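You operate a simulated robot arm through the tools that you are given. There is no shell and no other tool.

Carry out the task below with a simulated robot arm. There is one attempt and no reset: what you move stays moved.

Task
Work one dab of rose tint into the base on the slab till no streaks show.
Fine: at the weighing bench; use the blue spatula and put it back; open the tint tub and close it again; leave the other spatula, tub and jars.

It is judged by the outcome, as a careful person would: the job done as asked, and still so three seconds after it is handed in. It fails if anything else is knocked over, pushed out of place, dropped, spilled or broken.

Robot
A 6-joint arm with a two-finger gripper, fixed in place. Base frame: the origin is on the floor under the middle of its stand, x ahead of it, y to its left, z up. Units: mm, rad, N and s.
It reaches about 1298 mm from its shoulder. Its first joint turns from -2.601 to 2.601 rad. Payload 1.57 kg.
The TCP is the grasp point between the finger pads, 21 mm short of the fingertips. In the tool frame z runs along the fingers and y along their closing line. The gripper opens to 70 mm; its body begins 50 mm behind the TCP.
Orientation is that of the tool frame in the base frame, as [roll, pitch, yaw] about the fixed x, y, z axes, in that order (R = Rz(yaw) Ry(pitch) Rx(roll)). With the fingers straight down and closing along the base's y, the tool's x points along the base's -x, its y along +y and its z along -z.

Tools
- The arm moves only by the tool jog_arm. Its argument "commands" is a list of rows, each a list of 3 entries, a list of its own where there are three numbers: the shift along the tool's x, y, z in mm, then the turn, a rotation vector about the tool's x, y, z in rad, then the finger opening in mm, from 0 to 70. In form: [[[x, y, z], [rx, ry, rz], claw], ...]. A call has 1 to 20 rows; each row shifts and turns the commanded pose from where the row before left it, along the tool's axes as they then stand. Rows are played at 5 a second. More than 50 mm and 0.15 rad between two rows, or a gripper value outside its range, and nothing of the call is played. A pose out of reach is approached as far as the arm can. The call stops where the force on the tool passes 80 N (or 10 N more than at its start, if that is more) or the arm is blocked; 0.2 s more then pass. The fingers move at their own pace (about 64.8 mm/s each) and stop on an object; they squeeze with about 29 N. The grip force told is the motor's: it shows also when the fingers shut on nothing. Time passes only in rows, and 0.2 s behind the last, so rows that do not move let the fingers close. The reply holds the time, the measured pose of the TCP, the force on the tool along the base axes, the opening and the grip force, in the units named above and with some noise, with the torque about the TCP (base axes, N m) and any sound that the robot's microphone picked up.
- Cameras (640 x 400 px; columns grow to the right, rows downward): "scene" is fixed at [401.7, -651.8, 1491.2]; the picture's right is [0.68, -0.74, 0.00], its down [-0.66, -0.60, -0.45] and it looks along [0.33, 0.30, -0.89] (base axes); focal length 214 px, centre (320, 200). "wrist" rides on the gripper at [79, 4, -81] in the tool frame; the picture's right is [-0.05, 1.00, 0.00], its down [-0.67, -0.04, -0.74] and it looks along [-0.74, -0.04, 0.67] (tool axes); focal length 256 px, centre (320, 200). There is no depth. A picture from a camera that has moved, and an enlarged one, comes with that camera's place and axes in the base frame and with its lens.
- grab_frame(camera): a new picture of that camera. No time passes.
- raise_lower(by): slides the trunk up (or, below 0, down) by that many mm; the arm rides with it, the base frame stays. It gives what a move gives, with no picture.
- close_up(camera, box): a new picture of the part [left, top, right, bottom] of that camera's present view, enlarged. No time passes.
- close_job(): hands the job in; it is judged then, once.

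Places have to be worked out from the pictures, the camera data and where the tool is seen. Open the gripper and draw the arm clear of the work before you hand the job in, unless the task says otherwise.

The tools are called after "Call:" as name(argument=value, ...) on one line, values as JSON. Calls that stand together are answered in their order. jog_arm: Moves the arm, as the interface text tells. Its arguments: {"type":"object","properties":{"commands":{"type":"array"}},"required":["commands"]} The other tools are called the same way: raise_lower (by) moves the trunk up or down; grab_frame (camera) takes a picture; close_up (camera, box) takes an enlarged picture of a part of a camera's view; close_job () hands the job in.

At the start:

```text
clock: 0.0
tcp_pos: [272.5, -548.3, 1179.2]
tcp_rot: [-3.141, 0.0, -3.141]
wrist_force: [0.6, 0.3, 0.3]
ft_torque: [-0.01, 0.0, 0.0]
width: 70.0
gripper_force: 0.1
trunk travel left (down, up): [-861.0, 109.0]
```

scene: 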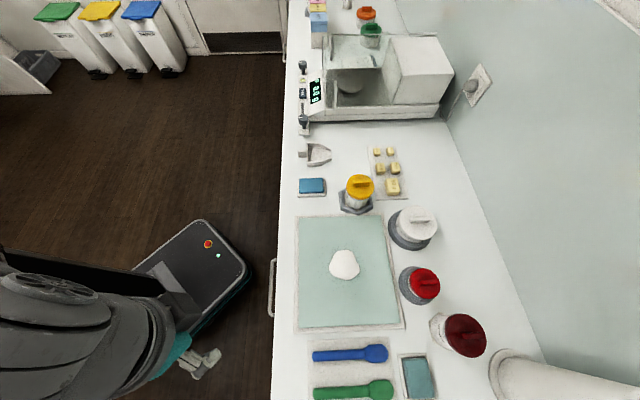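
wrist: 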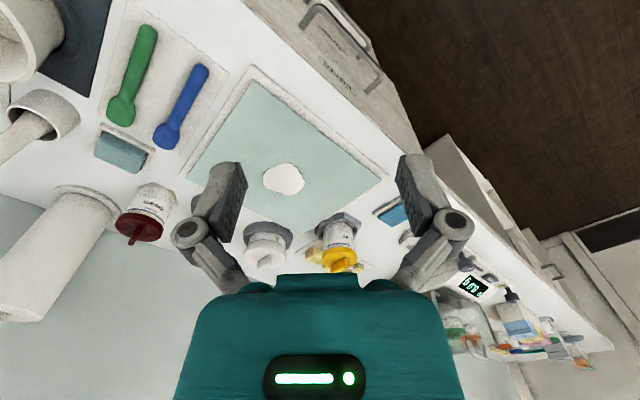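

I'll start by looking closely at the bench: the slab with its white base, the blue spatula, and the tubs (yellow, white, red and dark red).

Call:
close_up(camera="scene", box=[380, 190, 540, 290])

Call:
close_up(camera="scene", box=[380, 280, 540, 380])

Call:
close_up(camera="scene", box=[290, 300, 450, 400])

Call:
close_up(camera="scene", box=[280, 130, 440, 230])

Call:
close_up(camera="wrist", box=[80, 150, 240, 250])

Call:
close_up(camera="wrist", box=[230, 190, 390, 290])

```text
4.00 times, centred on (460, 240) of scene
camera zoom: at [401.7, -651.8, 1491.2], right [0.68, -0.74, 0.0], down [-0.66, -0.6, -0.45], along [0.33, 0.3, -0.89], focal length 858 px, centre (-240, 40)
```

zoom: 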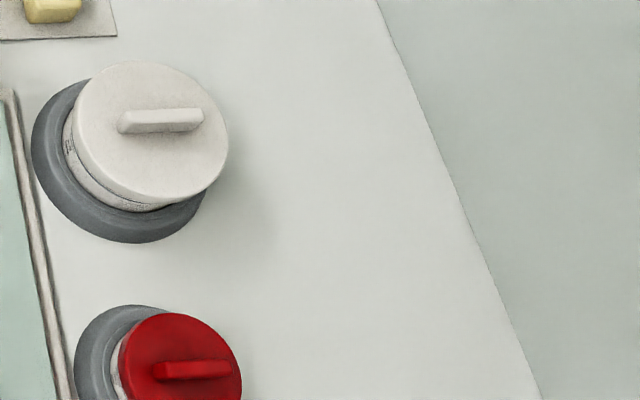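

```text
4.00 times, centred on (460, 330) of scene
camera zoom: at [401.7, -651.8, 1491.2], right [0.68, -0.74, 0.0], down [-0.66, -0.6, -0.45], along [0.33, 0.3, -0.89], focal length 858 px, centre (-240, -320)
```

zoom: 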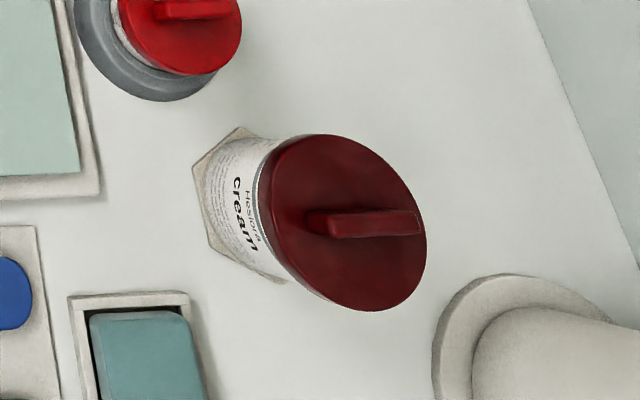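

```text
4.00 times, centred on (370, 350) of scene
camera zoom: at [401.7, -651.8, 1491.2], right [0.68, -0.74, 0.0], down [-0.66, -0.6, -0.45], along [0.33, 0.3, -0.89], focal length 858 px, centre (120, -400)
```

zoom: 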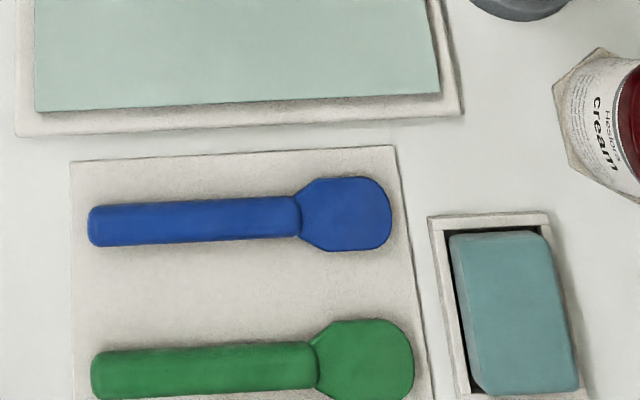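

```text
4.00 times, centred on (360, 180) of scene
camera zoom: at [401.7, -651.8, 1491.2], right [0.68, -0.74, 0.0], down [-0.66, -0.6, -0.45], along [0.33, 0.3, -0.89], focal length 858 px, centre (160, 280)
```

zoom: 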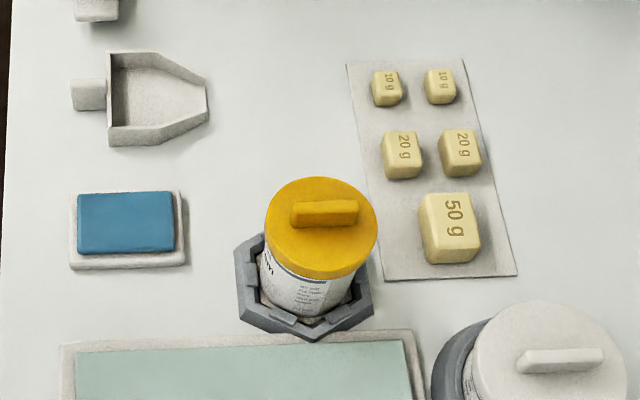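

```text
4.00 times, centred on (160, 200) of wrist
camera zoom: at [191.6, -545.3, 1260.7], right [0.05, 1.0, 0.0], down [0.67, -0.04, 0.74], along [0.74, -0.04, -0.67], focal length 1024 px, centre (960, 200)
```

zoom: 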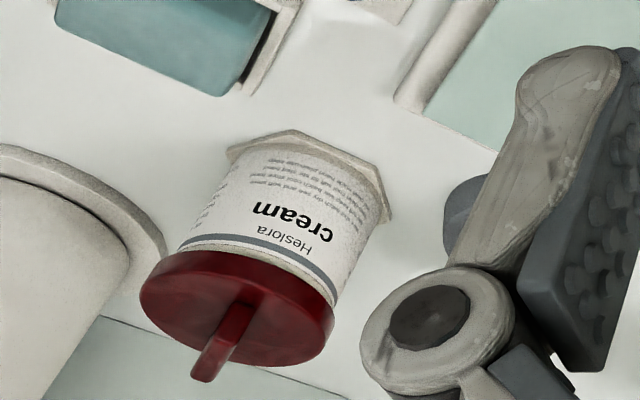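

```text
4.00 times, centred on (310, 240) of wrist
camera zoom: at [191.6, -545.3, 1260.7], right [0.05, 1.0, 0.0], down [0.67, -0.04, 0.74], along [0.74, -0.04, -0.67], focal length 1024 px, centre (360, 40)
```

zoom: 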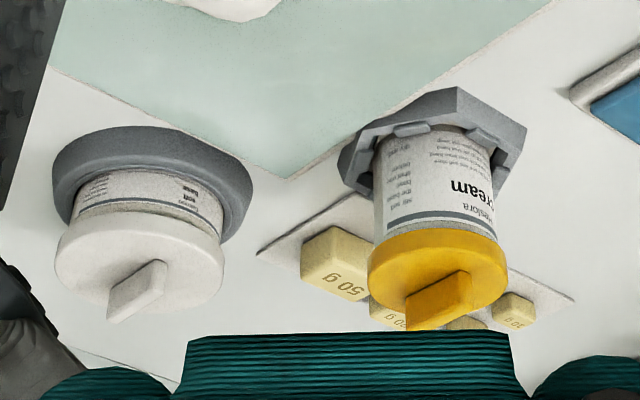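

The blob triangulates to about (521, -634, 906), so the bench top is near z≈900 and the bench is turned about 45°. I can't read the tub labels yet, so I'll turn the wrist 45° to face them and move over the slab, staying high.

Call:
jog_arm(commands=[[[0, 0, 0], [0, 0, 0.131], 70], [[0, 0, 0], [0, 0, 0.131], 70], [[0, 0, 0], [0, 0, 0.131], 70], [[0, 0, 0], [0, 0, 0.131], 70], [[0, 0, 0], [0, 0, 0.131], 70], [[0, 0, 0], [0, 0, 0.131], 70], [[-36, 20, 12.7], [0, 0, 0], 70], [[-36, 20, 12.7], [0, 0, 0], 70], [[-36, 20, 12.7], [0, 0, 0], 70], [[-36, 20, 12.7], [0, 0, 0], 70], [[-36, 20, 12.7], [0, 0, 0], 70], [[-36, 20, 12.7], [0, 0, 0], 70], [[-36, 20, 12.7], [0, 0, 0], 70], [[0, 0, 0], [0, 0, 0], 70]])

Call:
grab_frame(camera="wrist")

Call:
grab_frame(camera="scene")

```text
clock: 3.0
tcp_pos: [549.7, -629.5, 1179.5]
tcp_rot: [3.141, 0.001, 2.356]
wrist_force: [0.5, -0.8, 0.3]
ft_torque: [0.01, 0.0, 0.02]
width: 70.1
gripper_force: 0.1
out of reach, approached as far as the arm can: row 7, 8, 9, 10, 11, 12, 13
trunk travel left (down, up): [-861.0, 109.0]
```

```text
taken
camera wrist: at [495.6, -569.3, 1260.8], right [0.74, 0.67, 0.0], down [0.45, -0.5, 0.74], along [0.5, -0.55, -0.67], focal length 256 px, centre (320, 200)
```

wrist: 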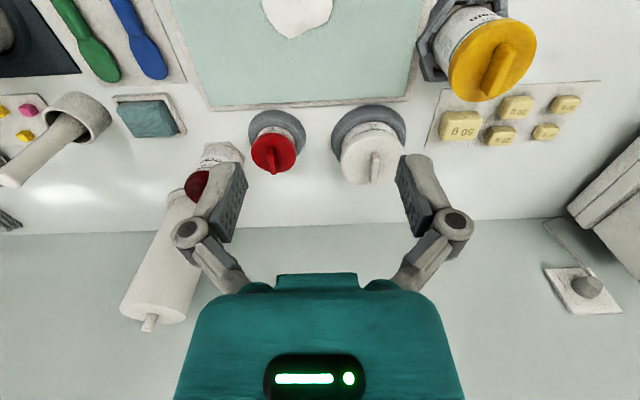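

```text
taken
```

scene: 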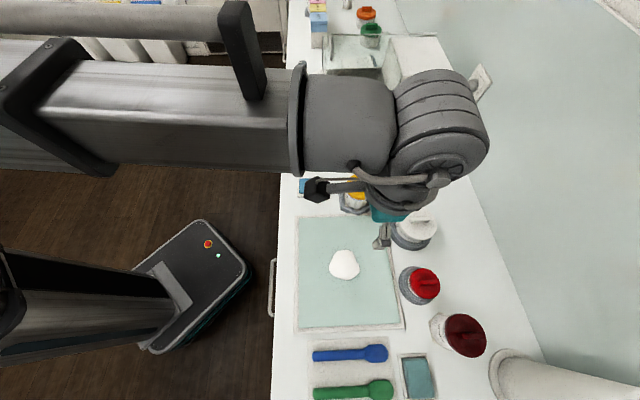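

The tool kept its height because lower poses are out of reach at this trunk height, so I need to bring the trunk down. The space under the gripper is just the slab, so I'll lower it by 100 mm and look again.

Call:
raise_lower(by=-100)

Call:
grab_frame(camera="wrist")

Call:
close_up(camera="wrist", box=[180, 80, 440, 240])

```text
clock: 4.3
tcp_pos: [549.9, -628.0, 1079.1]
tcp_rot: [-3.14, 0.0, 2.356]
wrist_force: [-0.1, -0.8, -0.3]
ft_torque: [0.02, 0.0, -0.02]
width: 69.9
gripper_force: 0.0
trunk travel left (down, up): [-761.0, 209.0]
```

```text
taken
camera wrist: at [495.5, -569.5, 1160.7], right [0.74, 0.67, 0.0], down [0.45, -0.5, 0.74], along [0.5, -0.55, -0.67], focal length 256 px, centre (320, 200)
```

wrist: 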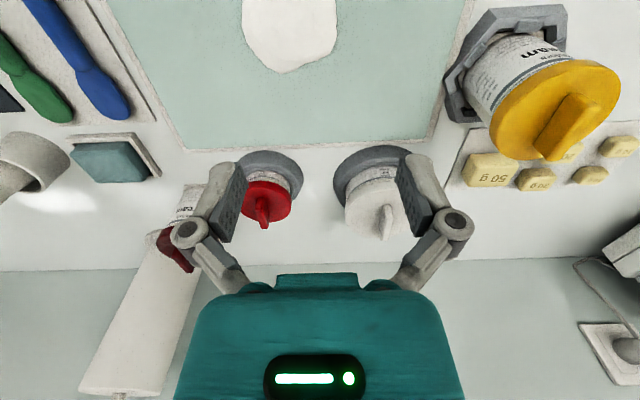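

```text
2.46 times, centred on (310, 160) of wrist
camera zoom: at [495.5, -569.5, 1160.7], right [0.74, 0.67, 0.0], down [0.45, -0.5, 0.74], along [0.5, -0.55, -0.67], focal length 630 px, centre (345, 298)
```

zoom: 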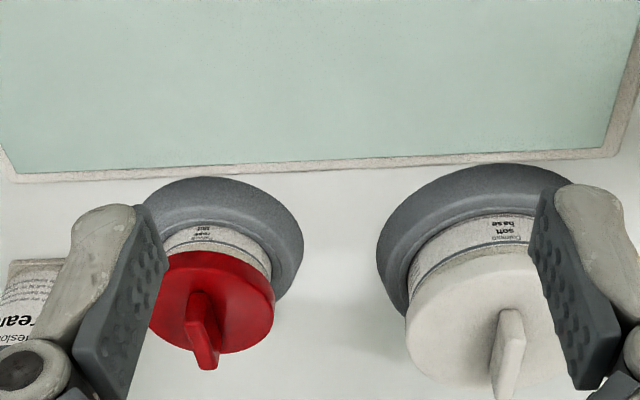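

Upside down, the small red-lidded tub reads "rose tint" and the white one "soft base". I'll test whether the arm can jog down from here or whether the trunk has to do it.

Call:
jog_arm(commands=[[[0, 0, 10], [0, 0, 0], 70], [[0, 0, 10], [0, 0, 0], 70], [[0, 0, 0], [0, 0, 0], 70]])

Call:
close_up(camera="wrist", box=[230, 130, 310, 230])

Call:
grab_frame(camera="scene")

```text
clock: 5.1
tcp_pos: [550.1, -627.8, 1079.3]
tcp_rot: [3.141, 0.0, 2.354]
wrist_force: [0.2, 0.1, -0.1]
ft_torque: [-0.01, 0.02, -0.03]
width: 69.8
gripper_force: 0.0
out of reach, approached as far as the arm can: row 1, 2
trunk travel left (down, up): [-761.0, 209.0]
```

```text
4.00 times, centred on (270, 180) of wrist
camera zoom: at [495.6, -569.5, 1160.6], right [0.74, 0.67, 0.0], down [0.45, -0.5, 0.74], along [0.5, -0.55, -0.67], focal length 1024 px, centre (520, 280)
```

zoom: 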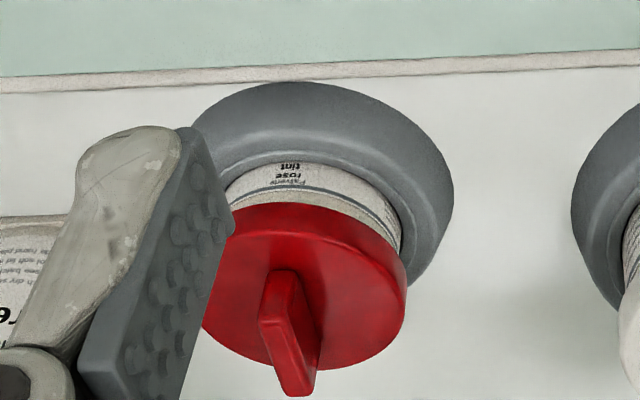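

```text
taken
```

scene: 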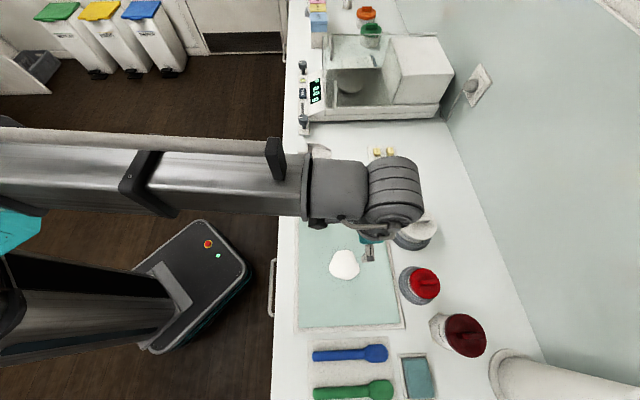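

The tint is confirmed: the small red-lidded tub reads "rose tint". The arm can't go lower at this trunk height, so I'll jog up 150 mm first and then lower the trunk 200 mm, which keeps the gripper high.

Call:
jog_arm(commands=[[[0, 0, -30], [0, 0, 0], 70], [[0, 0, -40], [0, 0, 0], 70], [[0, 0, -40], [0, 0, 0], 70], [[0, 0, -40], [0, 0, 0], 70], [[0, 0, 0], [0, 0, 0], 70]])

Call:
raise_lower(by=-200)

Call:
grab_frame(camera="scene")

Call:
grab_frame(camera="wrist")

```text
clock: 6.3
tcp_pos: [550.3, -628.9, 1078.9]
tcp_rot: [-3.141, -0.001, 2.355]
wrist_force: [0.6, 0.4, 0.5]
ft_torque: [0.01, -0.01, -0.02]
width: 70.1
gripper_force: 0.0
out of reach, approached as far as the arm can: row 1, 2, 3, 4
trunk travel left (down, up): [-761.0, 209.0]
```

```text
clock: 7.9
tcp_pos: [549.0, -626.7, 926.0]
tcp_rot: [-3.141, 0.007, 2.356]
wrist_force: [-5.2, 6.9, 39.2]
ft_torque: [0.26, 0.07, 0.05]
width: 70.6
gripper_force: 0.1
trunk travel left (down, up): [-604.0, 366.0]
stopped: the force on the tool passed its limit at 158 N (the readings are from after the stop); the commanded pose is now the measured one
```

```text
taken
```

scene: 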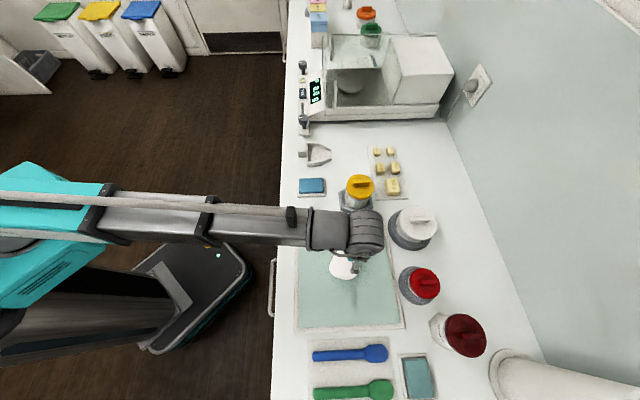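

```text
taken
camera wrist: at [494.1, -567.7, 1007.2], right [0.74, 0.67, 0.0], down [0.44, -0.49, 0.75], along [0.5, -0.56, -0.66], focal length 256 px, centre (320, 200)
```

wrist: 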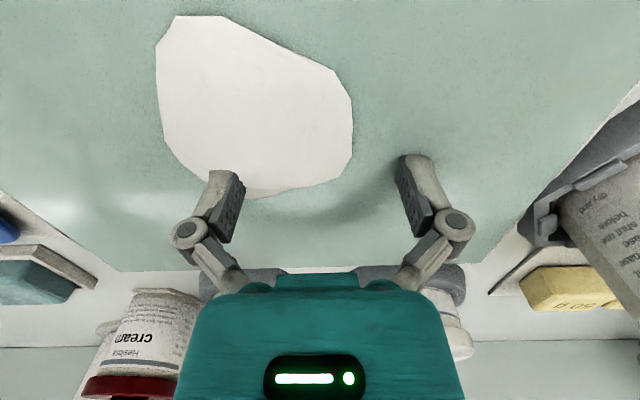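

I shouldn't have batched those two calls. The upward jog was refused, so the trunk descent pressed the fingertips onto the slab (peak 158 N). That puts the slab top at z≈905 and shows that height changes only come from the trunk. I'll raise it straight up now and check whether anything was marked or moved.

Call:
raise_lower(by=100)

```text
clock: 9.2
tcp_pos: [552.0, -630.8, 1022.8]
tcp_rot: [-3.141, 0.006, 2.355]
wrist_force: [-1.3, 0.0, 1.0]
ft_torque: [0.01, -0.02, 0.01]
width: 69.8
gripper_force: 0.1
trunk travel left (down, up): [-704.0, 266.0]
```

The gripper is free again at z≈1023 with no residual force. Next I'll check the slab, the base and the fingertips for damage or smears.

Call:
grab_frame(camera="wrist")

Call:
close_up(camera="scene", box=[280, 200, 440, 340])

Call:
close_up(camera="wrist", box=[160, 140, 480, 300])

```text
taken
camera wrist: at [497.2, -571.3, 1103.6], right [0.74, 0.67, 0.0], down [0.44, -0.49, 0.75], along [0.5, -0.56, -0.66], focal length 256 px, centre (320, 200)
```

wrist: 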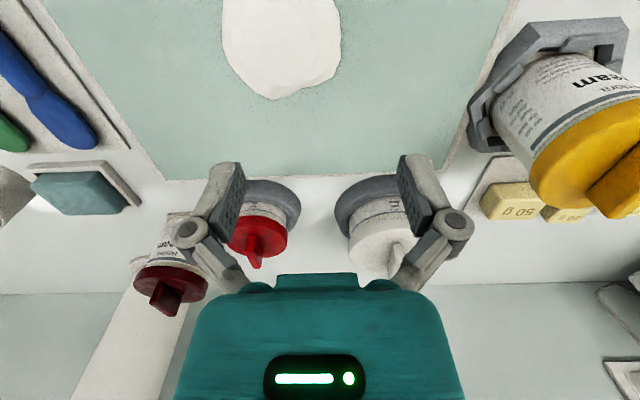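

```text
2.86 times, centred on (360, 270) of scene
camera zoom: at [401.7, -651.8, 1491.2], right [0.68, -0.74, 0.0], down [-0.66, -0.6, -0.45], along [0.33, 0.3, -0.89], focal length 613 px, centre (206, 0)
```

zoom: 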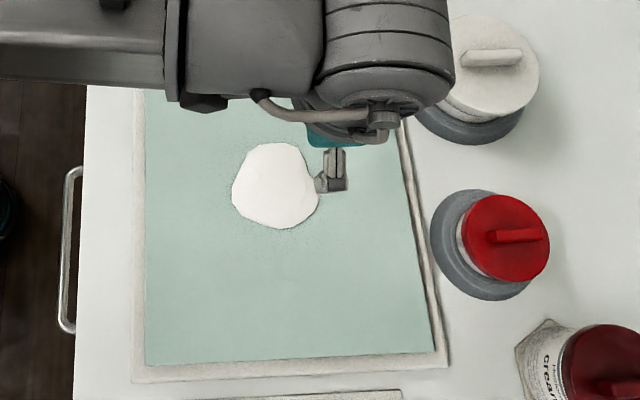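

```text
2.00 times, centred on (320, 220) of wrist
camera zoom: at [497.2, -571.3, 1103.6], right [0.74, 0.67, 0.0], down [0.44, -0.49, 0.75], along [0.5, -0.56, -0.66], focal length 512 px, centre (320, 160)
```

zoom: 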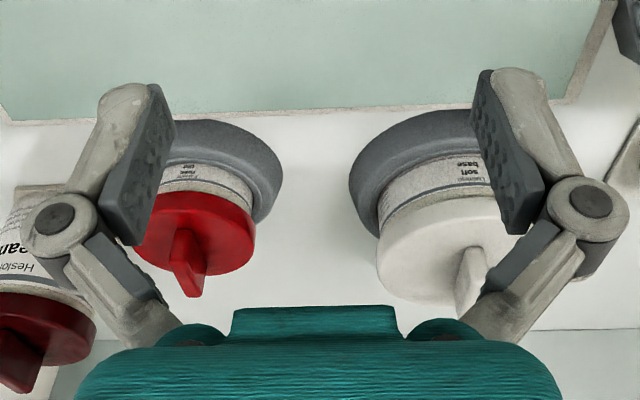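

Nothing is marked: the base, slab and tubs look unchanged. The rose tub's bar handle triangulates to about (602, -795, 970) and runs along the bench depth, so the present yaw should straddle it. I'll raise the trunk 60 mm before moving over it.

Call:
raise_lower(by=60)

```text
clock: 10.2
tcp_pos: [552.4, -632.0, 1082.2]
tcp_rot: [-3.142, 0.006, 2.355]
wrist_force: [0.1, 0.0, 0.1]
ft_torque: [-0.01, 0.05, -0.04]
width: 69.9
gripper_force: 0.1
trunk travel left (down, up): [-764.0, 206.0]
```

z is now 1082, clear of all the lids. I'll move horizontally to sit over the rose tub.

Call:
jog_arm(commands=[[[-30, -16.2, 0], [0, 0, 0], 70], [[-30, -16.2, 0], [0, 0, 0], 70], [[-30, -16.2, 0], [0, 0, 0], 70], [[-30, -16.2, 0], [0, 0, 0], 70], [[-30, -16.2, 0], [0, 0, 0], 70], [[0, 0, 0], [0, 0, 0], 70]])

Call:
grab_frame(camera="wrist")

Call:
grab_frame(camera="scene")

```text
clock: 11.6
tcp_pos: [600.9, -793.0, 1082.3]
tcp_rot: [-3.141, 0.007, 2.354]
wrist_force: [0.1, -0.3, 0.1]
ft_torque: [0.03, -0.02, 0.03]
width: 70.0
gripper_force: 0.0
trunk travel left (down, up): [-764.0, 206.0]
```

```text
taken
camera wrist: at [545.3, -733.7, 1163.7], right [0.74, 0.67, 0.0], down [0.44, -0.49, 0.75], along [0.5, -0.56, -0.66], focal length 256 px, centre (320, 200)
```

wrist: 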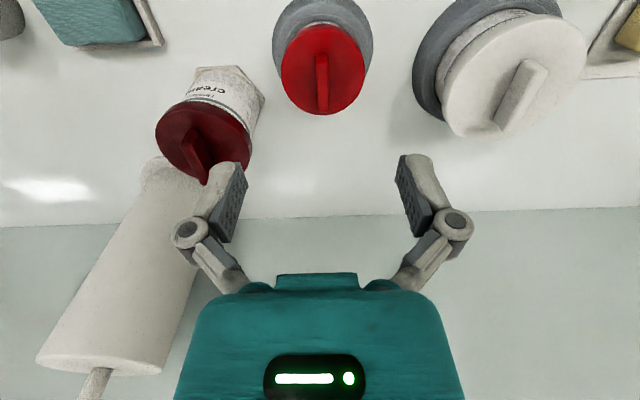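

```text
taken
```

scene: 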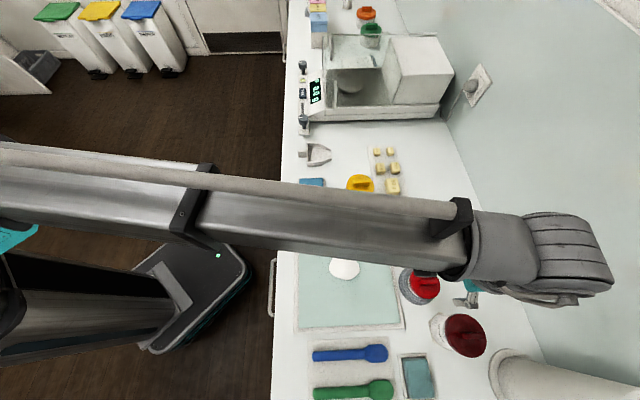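

The bar handle is centred at about (322, 82), which matches a point straight below the TCP at z≈975. I'll zoom in to get the lid and bar heights before coming down.

Call:
close_up(camera="wrist", box=[240, 0, 400, 130])

Call:
close_up(camera="scene", box=[390, 255, 490, 325])

```text
3.08 times, centred on (320, 65) of wrist
camera zoom: at [545.3, -733.7, 1163.7], right [0.74, 0.67, 0.0], down [0.44, -0.49, 0.75], along [0.5, -0.56, -0.66], focal length 788 px, centre (320, 615)
```

zoom: 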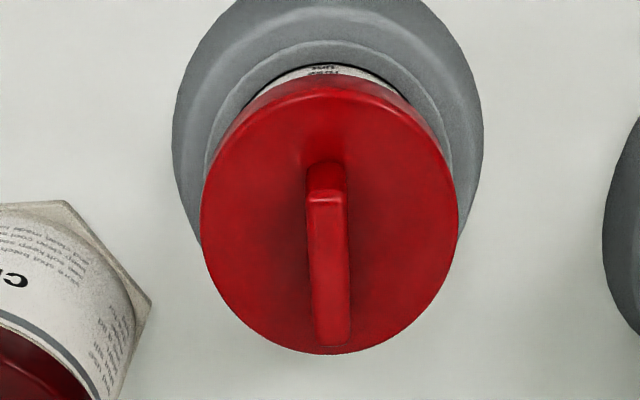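

```text
5.71 times, centred on (440, 290) of scene
camera zoom: at [401.7, -651.8, 1491.2], right [0.68, -0.74, 0.0], down [-0.66, -0.6, -0.45], along [0.33, 0.3, -0.89], focal length 1226 px, centre (-366, -314)
```

zoom: 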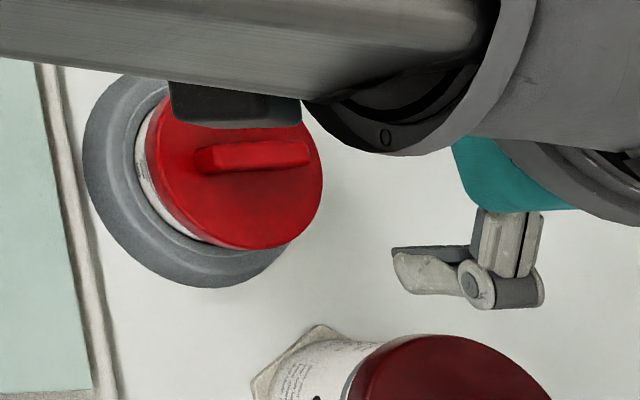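

The bar sits about 10 mm further along −tool x than the TCP and about 1.5 mm to +y, with its top around z≈965–975. I'll centre on it first, then lower carefully with the trunk.

Call:
jog_arm(commands=[[[-10, 1.5, 0], [0, 0, 0], 70], [[0, 0, 0], [0, 0, 0], 70]])

```text
clock: 12.2
tcp_pos: [609.0, -799.4, 1083.4]
tcp_rot: [-3.14, 0.008, 2.354]
wrist_force: [0.3, -0.1, 0.1]
ft_torque: [-0.02, 0.01, -0.02]
width: 70.0
gripper_force: 0.0
trunk travel left (down, up): [-764.0, 206.0]
```

The TCP is at (609, -799, 1083). Lowering the trunk 70 mm puts the fingertips at about z≈992, still above the bar, so I can look again there.

Call:
raise_lower(by=-70)

Call:
grab_frame(camera="wrist")

```text
clock: 13.3
tcp_pos: [609.1, -799.9, 1013.2]
tcp_rot: [-3.142, 0.007, 2.354]
wrist_force: [0.3, -0.1, 0.4]
ft_torque: [0.02, -0.04, 0.01]
width: 70.1
gripper_force: 0.0
trunk travel left (down, up): [-694.0, 276.0]
```

```text
taken
camera wrist: at [553.6, -739.9, 1093.7], right [0.74, 0.67, 0.0], down [0.44, -0.49, 0.75], along [0.5, -0.56, -0.66], focal length 256 px, centre (320, 200)
```

wrist: 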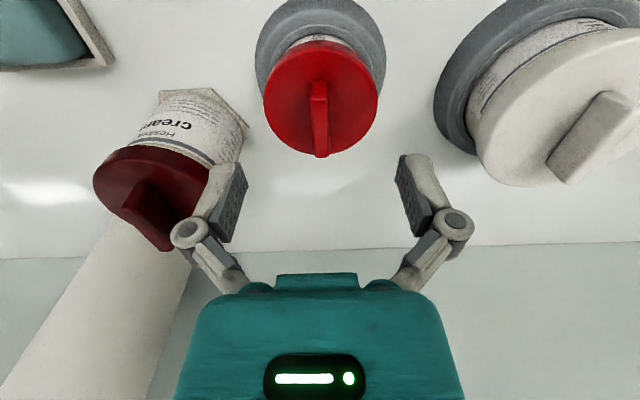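

Call:
close_up(camera="wrist", box=[240, 30, 400, 170])

```text
2.86 times, centred on (320, 100) of wrist
camera zoom: at [553.6, -739.9, 1093.7], right [0.74, 0.67, 0.0], down [0.44, -0.49, 0.75], along [0.5, -0.56, -0.66], focal length 731 px, centre (320, 486)
```

zoom: 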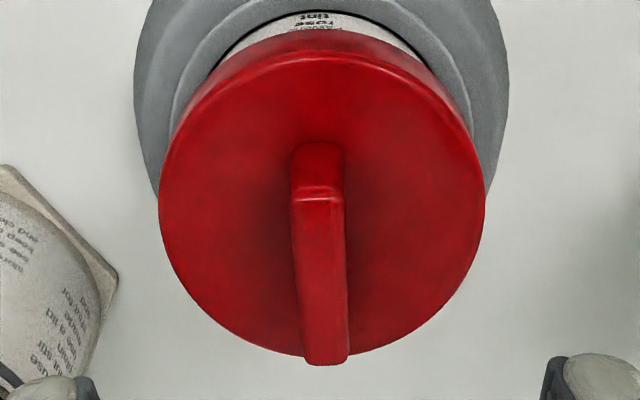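

From the two heights I get the bar top at z≈967, the lid face at ≈948, and a bar about 11 × 39 mm under the TCP. The lid is nearly as wide as the open fingers, so I'll narrow them to 32 mm before descending onto the bar.

Call:
jog_arm(commands=[[[-1.5, 0, 0], [0, 0, 0], 32], [[0, 0, 0], [0, 0, 0], 32], [[0, 0, 0], [0, 0, 0], 32]])

Call:
grab_frame(camera="wrist")

```text
clock: 14.1
tcp_pos: [609.9, -801.0, 1011.7]
tcp_rot: [-3.14, 0.007, 2.355]
wrist_force: [0.5, -0.1, -0.1]
ft_torque: [0.01, 0.01, -0.02]
width: 31.9
gripper_force: 0.2
trunk travel left (down, up): [-694.0, 276.0]
```

```text
taken
camera wrist: at [554.9, -740.8, 1093.7], right [0.74, 0.67, 0.0], down [0.44, -0.49, 0.75], along [0.5, -0.56, -0.66], focal length 256 px, centre (320, 200)
```

wrist: 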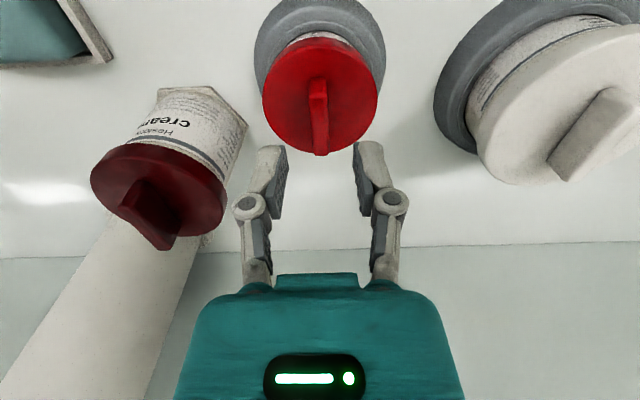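

The fingers are narrowed and centred over the bar. I'll lower 33 mm so the tips are about 10 mm above the lid face, then check.

Call:
raise_lower(by=-33)

Call:
grab_frame(camera="wrist")

Call:
close_up(camera="wrist", box=[220, 60, 420, 220])

```text
clock: 14.9
tcp_pos: [609.9, -801.5, 980.1]
tcp_rot: [3.14, 0.006, 2.355]
wrist_force: [0.1, -0.1, 0.3]
ft_torque: [-0.02, -0.01, 0.02]
width: 31.9
gripper_force: 0.0
trunk travel left (down, up): [-661.0, 309.0]
```

```text
taken
camera wrist: at [554.8, -740.8, 1060.7], right [0.74, 0.67, 0.0], down [0.44, -0.49, 0.75], along [0.5, -0.56, -0.66], focal length 256 px, centre (320, 200)
```

wrist: 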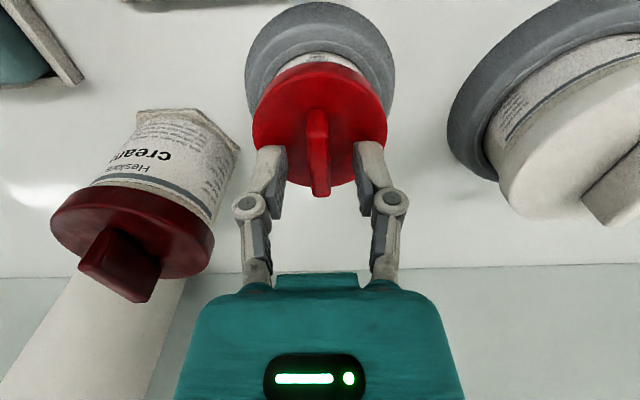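

```text
2.50 times, centred on (320, 140) of wrist
camera zoom: at [554.8, -740.8, 1060.7], right [0.74, 0.67, 0.0], down [0.44, -0.49, 0.75], along [0.5, -0.56, -0.66], focal length 640 px, centre (320, 350)
```

zoom: 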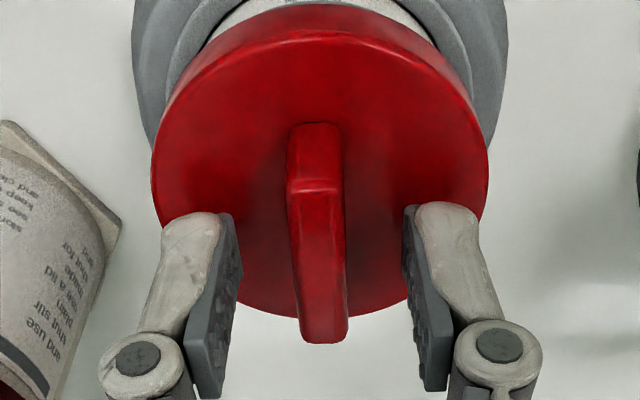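

Using all three views, the bar top is at z≈971 and the lid face at ≈951, so the tips should stop near 955. I'll lower 4 mm more, then close on the bar.

Call:
raise_lower(by=-4)

```text
clock: 15.4
tcp_pos: [610.4, -799.5, 975.7]
tcp_rot: [3.141, 0.008, 2.353]
wrist_force: [0.1, -0.1, -0.2]
ft_torque: [-0.03, -0.03, 0.0]
width: 32.0
gripper_force: 0.0
trunk travel left (down, up): [-657.0, 313.0]
```

There's no contact at z≈976 with the tips about 4 mm above the lid. Closing the fingers on the bar now.

Call:
jog_arm(commands=[[[0, 0, 0], [0, 0, 0], 20], [[0, 0, 0], [0, 0, 0], 0], [[0, 0, 0], [0, 0, 0], 0], [[0, 0, 0], [0, 0, 0], 0]])

Call:
close_up(camera="wrist", box=[220, 60, 420, 220])

```text
clock: 16.4
tcp_pos: [609.5, -800.8, 977.3]
tcp_rot: [-3.14, 0.007, 2.353]
wrist_force: [0.3, -0.2, -0.4]
ft_torque: [0.04, 0.03, -0.03]
width: 8.3
gripper_force: 28.7
trunk travel left (down, up): [-657.0, 313.0]
```

```text
2.50 times, centred on (320, 140) of wrist
camera zoom: at [554.9, -740.8, 1056.7], right [0.74, 0.67, 0.0], down [0.44, -0.49, 0.75], along [0.5, -0.56, -0.66], focal length 640 px, centre (320, 350)
```

zoom: 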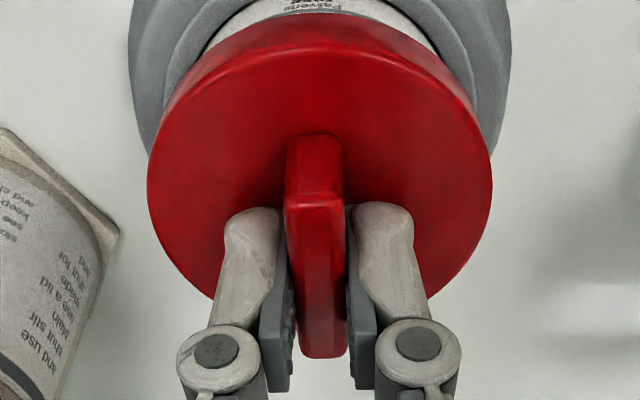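

The bar is held at 8.3 mm wide with 29 N. Before lifting, I'll turn it slightly anticlockwise (−z in the tool frame) to feel whether the lid is threaded.

Call:
jog_arm(commands=[[[0, 0, 0], [0, 0, -0.06], 0], [[0, 0, 0], [0, 0, -0.06], 0], [[0, 0, 0], [0, 0, 0], 0]])

Call:
close_up(camera="wrist", box=[220, 20, 420, 180])

```text
clock: 17.2
tcp_pos: [609.1, -799.4, 976.6]
tcp_rot: [-3.138, 0.009, 2.476]
wrist_force: [0.6, 0.0, 0.2]
ft_torque: [0.0, 0.02, 0.02]
width: 8.5
gripper_force: 28.3
trunk travel left (down, up): [-657.0, 313.0]
```

```text
2.50 times, centred on (320, 100) of wrist
camera zoom: at [548.2, -747.5, 1056.7], right [0.66, 0.75, 0.0], down [0.5, -0.44, 0.75], along [0.56, -0.49, -0.66], focal length 640 px, centre (320, 450)
```

zoom: 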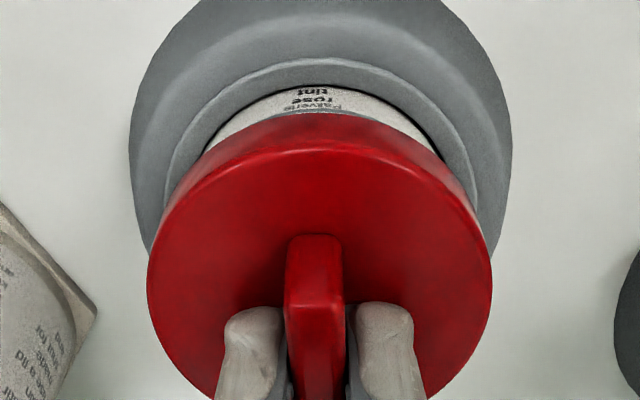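

It turned with almost no torque, and the label seems to have turned with it, so the lid isn't threaded against the tub. I'll turn back to where it was, then try a small lift.

Call:
jog_arm(commands=[[[0, 0, 0], [0, 0, 0.06], 0], [[0, 0, 0], [0, 0, 0.06], 0], [[0, 0, 0], [0, 0, 0], 0]])

Call:
close_up(camera="wrist", box=[220, 20, 420, 180])

```text
clock: 18.0
tcp_pos: [609.2, -799.9, 975.8]
tcp_rot: [-3.14, 0.008, 2.355]
wrist_force: [-0.1, 0.2, 0.3]
ft_torque: [-0.01, 0.03, -0.01]
width: 8.6
gripper_force: 29.6
trunk travel left (down, up): [-657.0, 313.0]
```

```text
2.50 times, centred on (320, 100) of wrist
camera zoom: at [554.9, -740.7, 1056.6], right [0.74, 0.67, 0.0], down [0.44, -0.49, 0.75], along [0.5, -0.56, -0.66], focal length 640 px, centre (320, 450)
```

zoom: 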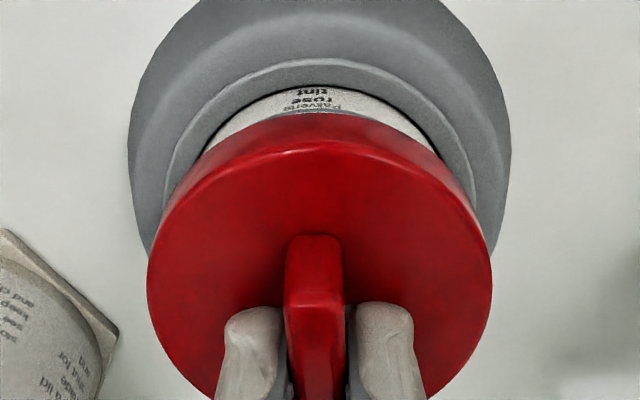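

The label follows the lid, so the whole tub turns freely in its ring. I'll try a 4 mm lift and watch whether the lid comes up alone.

Call:
raise_lower(by=4)

Call:
close_up(camera="wrist", box=[220, 20, 420, 180])

```text
clock: 18.5
tcp_pos: [609.3, -800.9, 980.2]
tcp_rot: [3.141, 0.005, 2.355]
wrist_force: [0.2, 0.4, 0.0]
ft_torque: [0.04, 0.01, 0.02]
width: 8.6
gripper_force: 29.3
trunk travel left (down, up): [-661.0, 309.0]
heard: snap
```

```text
2.50 times, centred on (320, 100) of wrist
camera zoom: at [554.9, -740.8, 1060.6], right [0.74, 0.67, 0.0], down [0.44, -0.49, 0.75], along [0.5, -0.56, -0.66], focal length 640 px, centre (320, 450)
```

zoom: 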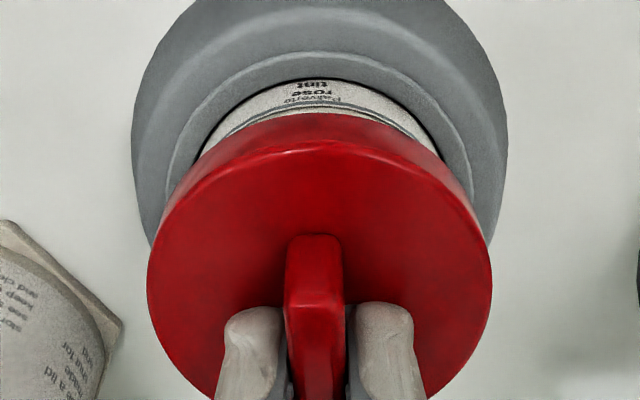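

I heard a snap and the load on the tool is near zero, so it's a snap-on lid. Closed, it was held at TCP (609.3, -800.3, 976). I'll raise it well clear and confirm only the lid came up.

Call:
raise_lower(by=86)

Call:
grab_frame(camera="wrist")

Call:
grab_frame(camera="scene")

```text
clock: 19.8
tcp_pos: [609.5, -800.2, 1066.3]
tcp_rot: [3.142, 0.007, 2.356]
wrist_force: [-0.1, 0.1, -0.7]
ft_torque: [0.01, 0.0, 0.03]
width: 8.7
gripper_force: 28.9
trunk travel left (down, up): [-747.0, 223.0]
```

```text
taken
camera wrist: at [554.9, -740.8, 1146.6], right [0.74, 0.67, 0.0], down [0.44, -0.49, 0.75], along [0.5, -0.56, -0.66], focal length 256 px, centre (320, 200)
```

wrist: 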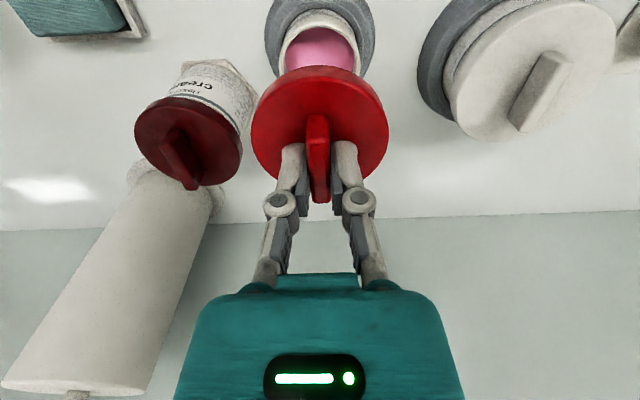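

```text
taken
```

scene: 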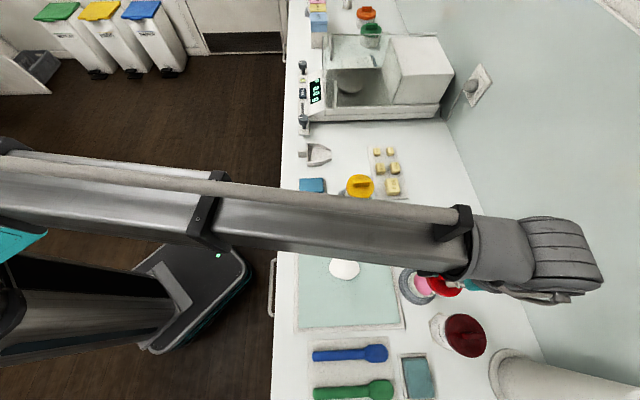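

Only the lid came up, and the open tub shows pink tint. There's clear bench behind the tubs, so I'll carry the lid 95 mm back and 35 mm toward +y, to about (701, -843).

Call:
jog_arm(commands=[[[-24, 9, 0], [0, 0, 0], 0], [[-24, 9, 0], [0, 0, 0], 0], [[-24, 9, 0], [0, 0, 0], 0], [[-23, 8, 0], [0, 0, 0], 0], [[0, 0, 0], [0, 0, 0], 0]])

Call:
grab_frame(camera="wrist")

Call:
grab_frame(camera="scene")

```text
clock: 21.0
tcp_pos: [700.4, -844.3, 1066.0]
tcp_rot: [-3.141, 0.006, 2.354]
wrist_force: [0.1, 0.0, -0.2]
ft_torque: [0.0, 0.02, -0.01]
width: 8.5
gripper_force: 28.9
trunk travel left (down, up): [-747.0, 223.0]
```

```text
taken
camera wrist: at [646.4, -784.3, 1146.7], right [0.74, 0.67, 0.0], down [0.44, -0.49, 0.75], along [0.5, -0.56, -0.66], focal length 256 px, centre (320, 200)
```

wrist: 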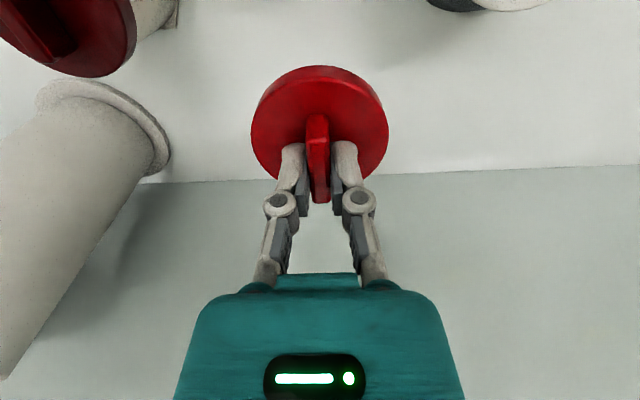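

```text
taken
```

scene: 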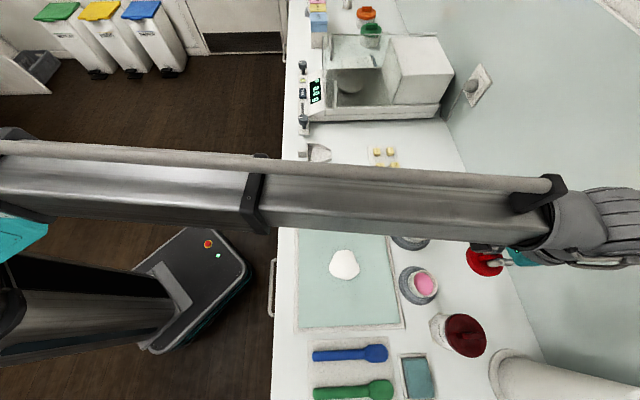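

The lid is over clear bench, about 150 mm from the wall. I expect it to touch down near TCP z≈934, so I'll lower 115 mm and then go in small steps.

Call:
raise_lower(by=-115)

Call:
grab_frame(camera="wrist")

Call:
close_up(camera="scene", box=[400, 200, 560, 300])

```text
clock: 22.4
tcp_pos: [700.5, -844.3, 951.1]
tcp_rot: [-3.141, 0.007, 2.354]
wrist_force: [-0.4, -0.3, -0.7]
ft_torque: [0.01, 0.02, -0.02]
width: 8.6
gripper_force: 28.4
trunk travel left (down, up): [-632.0, 338.0]
```

```text
taken
camera wrist: at [646.3, -784.3, 1031.7], right [0.74, 0.67, 0.0], down [0.44, -0.49, 0.75], along [0.5, -0.56, -0.66], focal length 256 px, centre (320, 200)
```

wrist: 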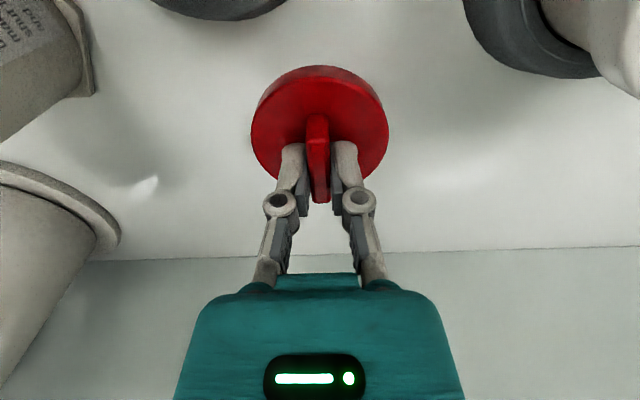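

```text
4.00 times, centred on (480, 250) of scene
camera zoom: at [401.7, -651.8, 1491.2], right [0.68, -0.74, 0.0], down [-0.66, -0.6, -0.45], along [0.33, 0.3, -0.89], focal length 858 px, centre (-320, 0)
```

zoom: 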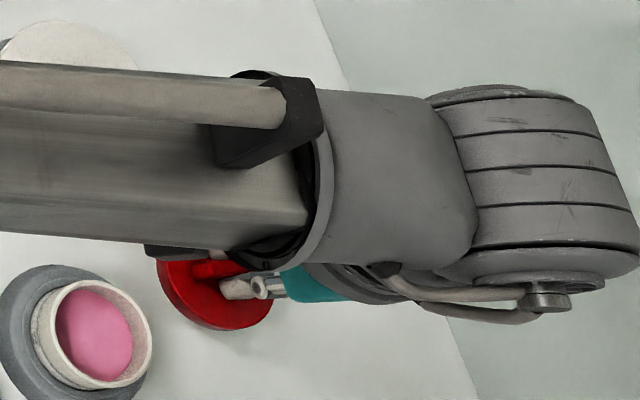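

No contact yet and neighbours are clear. I'll step down toward the bench.

Call:
raise_lower(by=-8)

```text
clock: 23.0
tcp_pos: [700.1, -842.6, 942.1]
tcp_rot: [-3.141, 0.007, 2.355]
wrist_force: [-0.2, 1.2, -0.5]
ft_torque: [-0.01, 0.02, -0.01]
width: 8.4
gripper_force: 29.1
trunk travel left (down, up): [-624.0, 346.0]
```

Still free at TCP z≈942.5. I'll go down another 4 mm.

Call:
raise_lower(by=-4)

Call:
close_up(camera="wrist", box=[220, 40, 420, 200])

```text
clock: 23.5
tcp_pos: [702.5, -843.0, 939.8]
tcp_rot: [3.141, 0.008, 2.353]
wrist_force: [-0.1, -0.2, 0.0]
ft_torque: [-0.01, -0.01, -0.03]
width: 8.4
gripper_force: 28.7
trunk travel left (down, up): [-620.0, 350.0]
```

```text
2.50 times, centred on (320, 120) of wrist
camera zoom: at [646.3, -784.3, 1019.7], right [0.74, 0.67, 0.0], down [0.44, -0.49, 0.75], along [0.5, -0.56, -0.66], focal length 640 px, centre (320, 400)
```

zoom: 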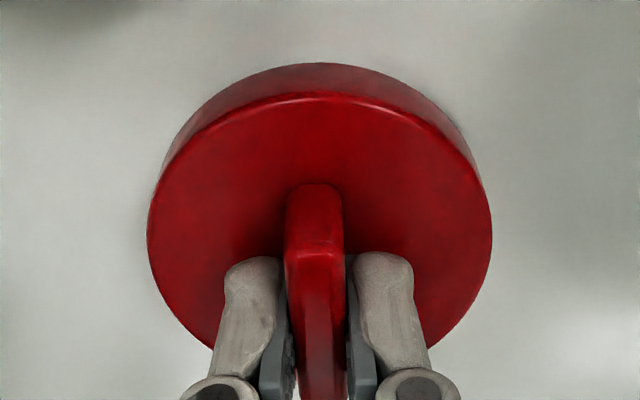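

By the view geometry the lid's lower edge is at about z≈900, nearly touching. I'll step down 2 mm and watch the force.

Call:
raise_lower(by=-2)

```text
clock: 24.0
tcp_pos: [701.6, -844.8, 936.9]
tcp_rot: [-3.141, 0.007, 2.355]
wrist_force: [-0.8, 0.1, 0.6]
ft_torque: [0.0, 0.03, 0.01]
width: 8.4
gripper_force: 29.1
trunk travel left (down, up): [-618.0, 352.0]
```

Still no clear contact at z≈936.5. Another 2 mm down.

Call:
raise_lower(by=-2)

```text
clock: 24.6
tcp_pos: [701.6, -843.2, 934.8]
tcp_rot: [-3.141, 0.008, 2.354]
wrist_force: [2.6, -3.3, 11.0]
ft_torque: [0.0, 0.04, -0.03]
width: 8.6
gripper_force: 28.6
trunk travel left (down, up): [-616.0, 354.0]
```

There's 11 N of contact, so the lid is on the bench (TCP z≈935, travel-left 616). I'll release it, opening only to 32 mm.

Call:
jog_arm(commands=[[[0, 0, 0], [0, 0, 0], 20], [[0, 0, 0], [0, 0, 0], 32], [[0, 0, 0], [0, 0, 0], 32]])

```text
clock: 25.4
tcp_pos: [701.1, -844.0, 934.2]
tcp_rot: [3.14, 0.007, 2.353]
wrist_force: [-0.2, 0.0, 0.0]
ft_torque: [0.03, 0.02, 0.01]
width: 32.2
gripper_force: 0.1
trunk travel left (down, up): [-616.0, 354.0]
```

The lid is released and the force is back to zero. I'll raise straight up clear of everything and check that it stays put.

Call:
raise_lower(by=140)

Call:
grab_frame(camera="wrist")

Call:
grab_frame(camera="scene")

```text
clock: 27.0
tcp_pos: [700.9, -844.0, 1075.3]
tcp_rot: [3.141, 0.007, 2.354]
wrist_force: [0.5, -0.3, 0.3]
ft_torque: [0.02, 0.02, 0.01]
width: 32.1
gripper_force: 0.0
trunk travel left (down, up): [-756.0, 214.0]
```

```text
taken
camera wrist: at [646.5, -784.4, 1155.5], right [0.74, 0.67, 0.0], down [0.44, -0.49, 0.75], along [0.5, -0.56, -0.66], focal length 256 px, centre (320, 200)
```

wrist: 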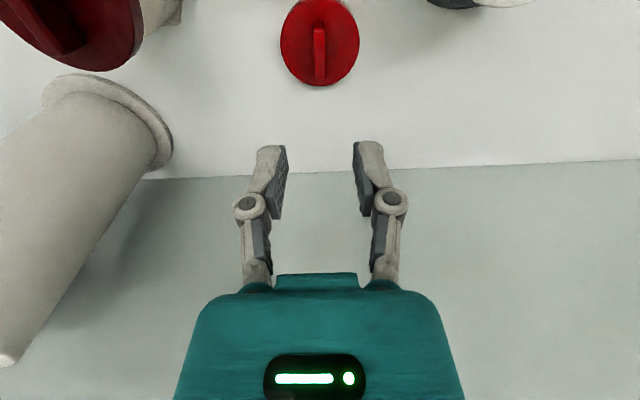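

```text
taken
```

scene: 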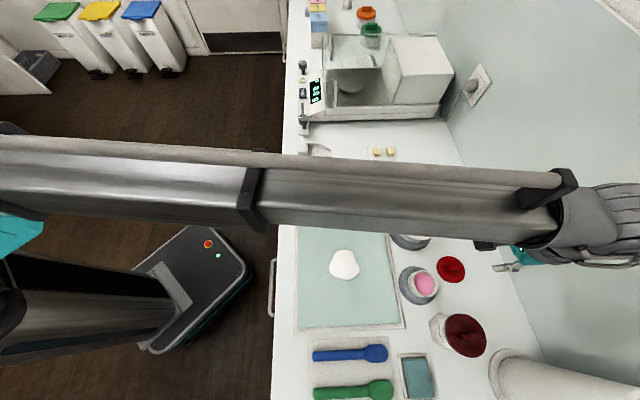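

The lid is standing on clear bench behind the tubs. Next is the blue spatula: its handle runs from about (319, -704) to (401, -788), with the blade beyond it to (438, -826). I'll move over the mid-handle at this height.

Call:
jog_arm(commands=[[[38.3, -21.45, 0], [0, 0, 0], 50], [[38.3, -21.45, 0], [0, 0, 0], 50], [[38.3, -21.45, 0], [0, 0, 0], 50], [[38.3, -21.45, 0], [0, 0, 0], 50], [[38.3, -21.45, 0], [0, 0, 0], 50], [[38.3, -21.45, 0], [0, 0, 0], 50], [[38.3, -21.45, 0], [0, 0, 0], 50], [[38.3, -21.45, 0], [0, 0, 0], 50], [[0, 0, 0], [0, 0, 0], 50]])

Call:
grab_frame(camera="wrist")

Call:
grab_frame(camera="scene")

```text
clock: 29.0
tcp_pos: [366.2, -751.0, 1075.9]
tcp_rot: [-3.142, 0.007, 2.357]
wrist_force: [-0.4, 0.3, 0.2]
ft_torque: [-0.03, -0.02, 0.02]
width: 50.0
gripper_force: 0.1
trunk travel left (down, up): [-756.0, 214.0]
```

```text
taken
camera wrist: at [311.1, -690.1, 1155.7], right [0.74, 0.67, 0.0], down [0.44, -0.49, 0.75], along [0.5, -0.56, -0.66], focal length 256 px, centre (320, 200)
```

wrist: 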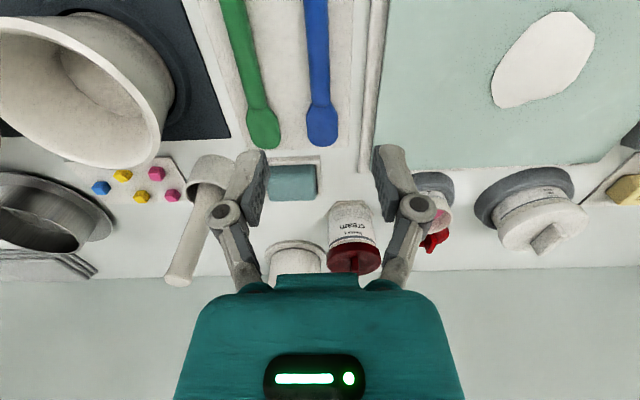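

```text
taken
```

scene: 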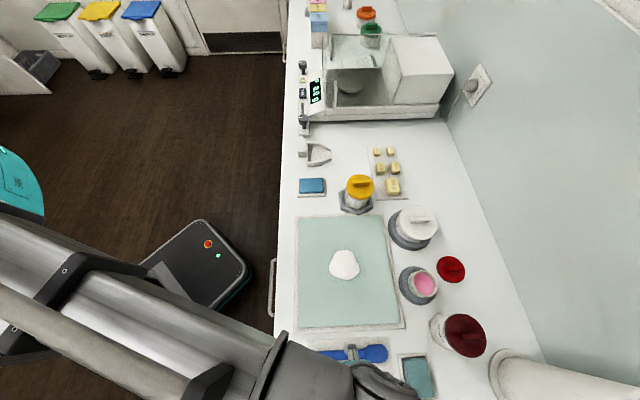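

The blue handle lies straight ahead under the gripper, and the lid is still in place. Before committing to a grasp I'll test how the arm handles a tool tilt, since dipping the blade needs it: 0.1 rad about tool y, up here in free air.

Call:
jog_arm(commands=[[[0, 0, 0], [0, 0.1, 0], 50], [[0, 0, 0], [0, 0, 0], 50]])

```text
clock: 29.6
tcp_pos: [364.8, -748.8, 1074.9]
tcp_rot: [-3.141, -0.094, 2.354]
wrist_force: [-0.1, 0.3, 0.0]
ft_torque: [0.0, 0.01, 0.0]
width: 50.2
gripper_force: 0.0
trunk travel left (down, up): [-756.0, 214.0]
```

The tilt works (pitch now −0.094) with the TCP held in place. I'll go to about 0.4 rad to see how much the height couples.

Call:
jog_arm(commands=[[[0, 0, 0], [0, 0.1, 0], 50], [[0, 0, 0], [0, 0.1, 0], 50], [[0, 0, 0], [0, 0.1, 0], 50], [[0, 0, 0], [0, 0, 0], 50]])

Call:
grab_frame(camera="wrist")

```text
clock: 30.6
tcp_pos: [364.5, -747.8, 1089.1]
tcp_rot: [-3.139, -0.395, 2.354]
wrist_force: [1.1, 0.5, -0.3]
ft_torque: [0.04, 0.0, 0.02]
width: 49.9
gripper_force: 0.0
out of reach, approached as far as the arm can: row 1, 2, 3
trunk travel left (down, up): [-756.0, 214.0]
```

```text
taken
camera wrist: at [336.4, -715.4, 1194.7], right [0.74, 0.67, -0.02], down [0.61, -0.66, 0.43], along [0.28, -0.33, -0.9], focal length 256 px, centre (320, 200)
```

wrist: 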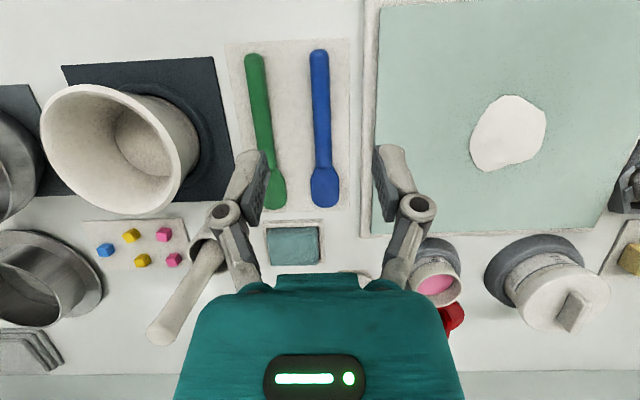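

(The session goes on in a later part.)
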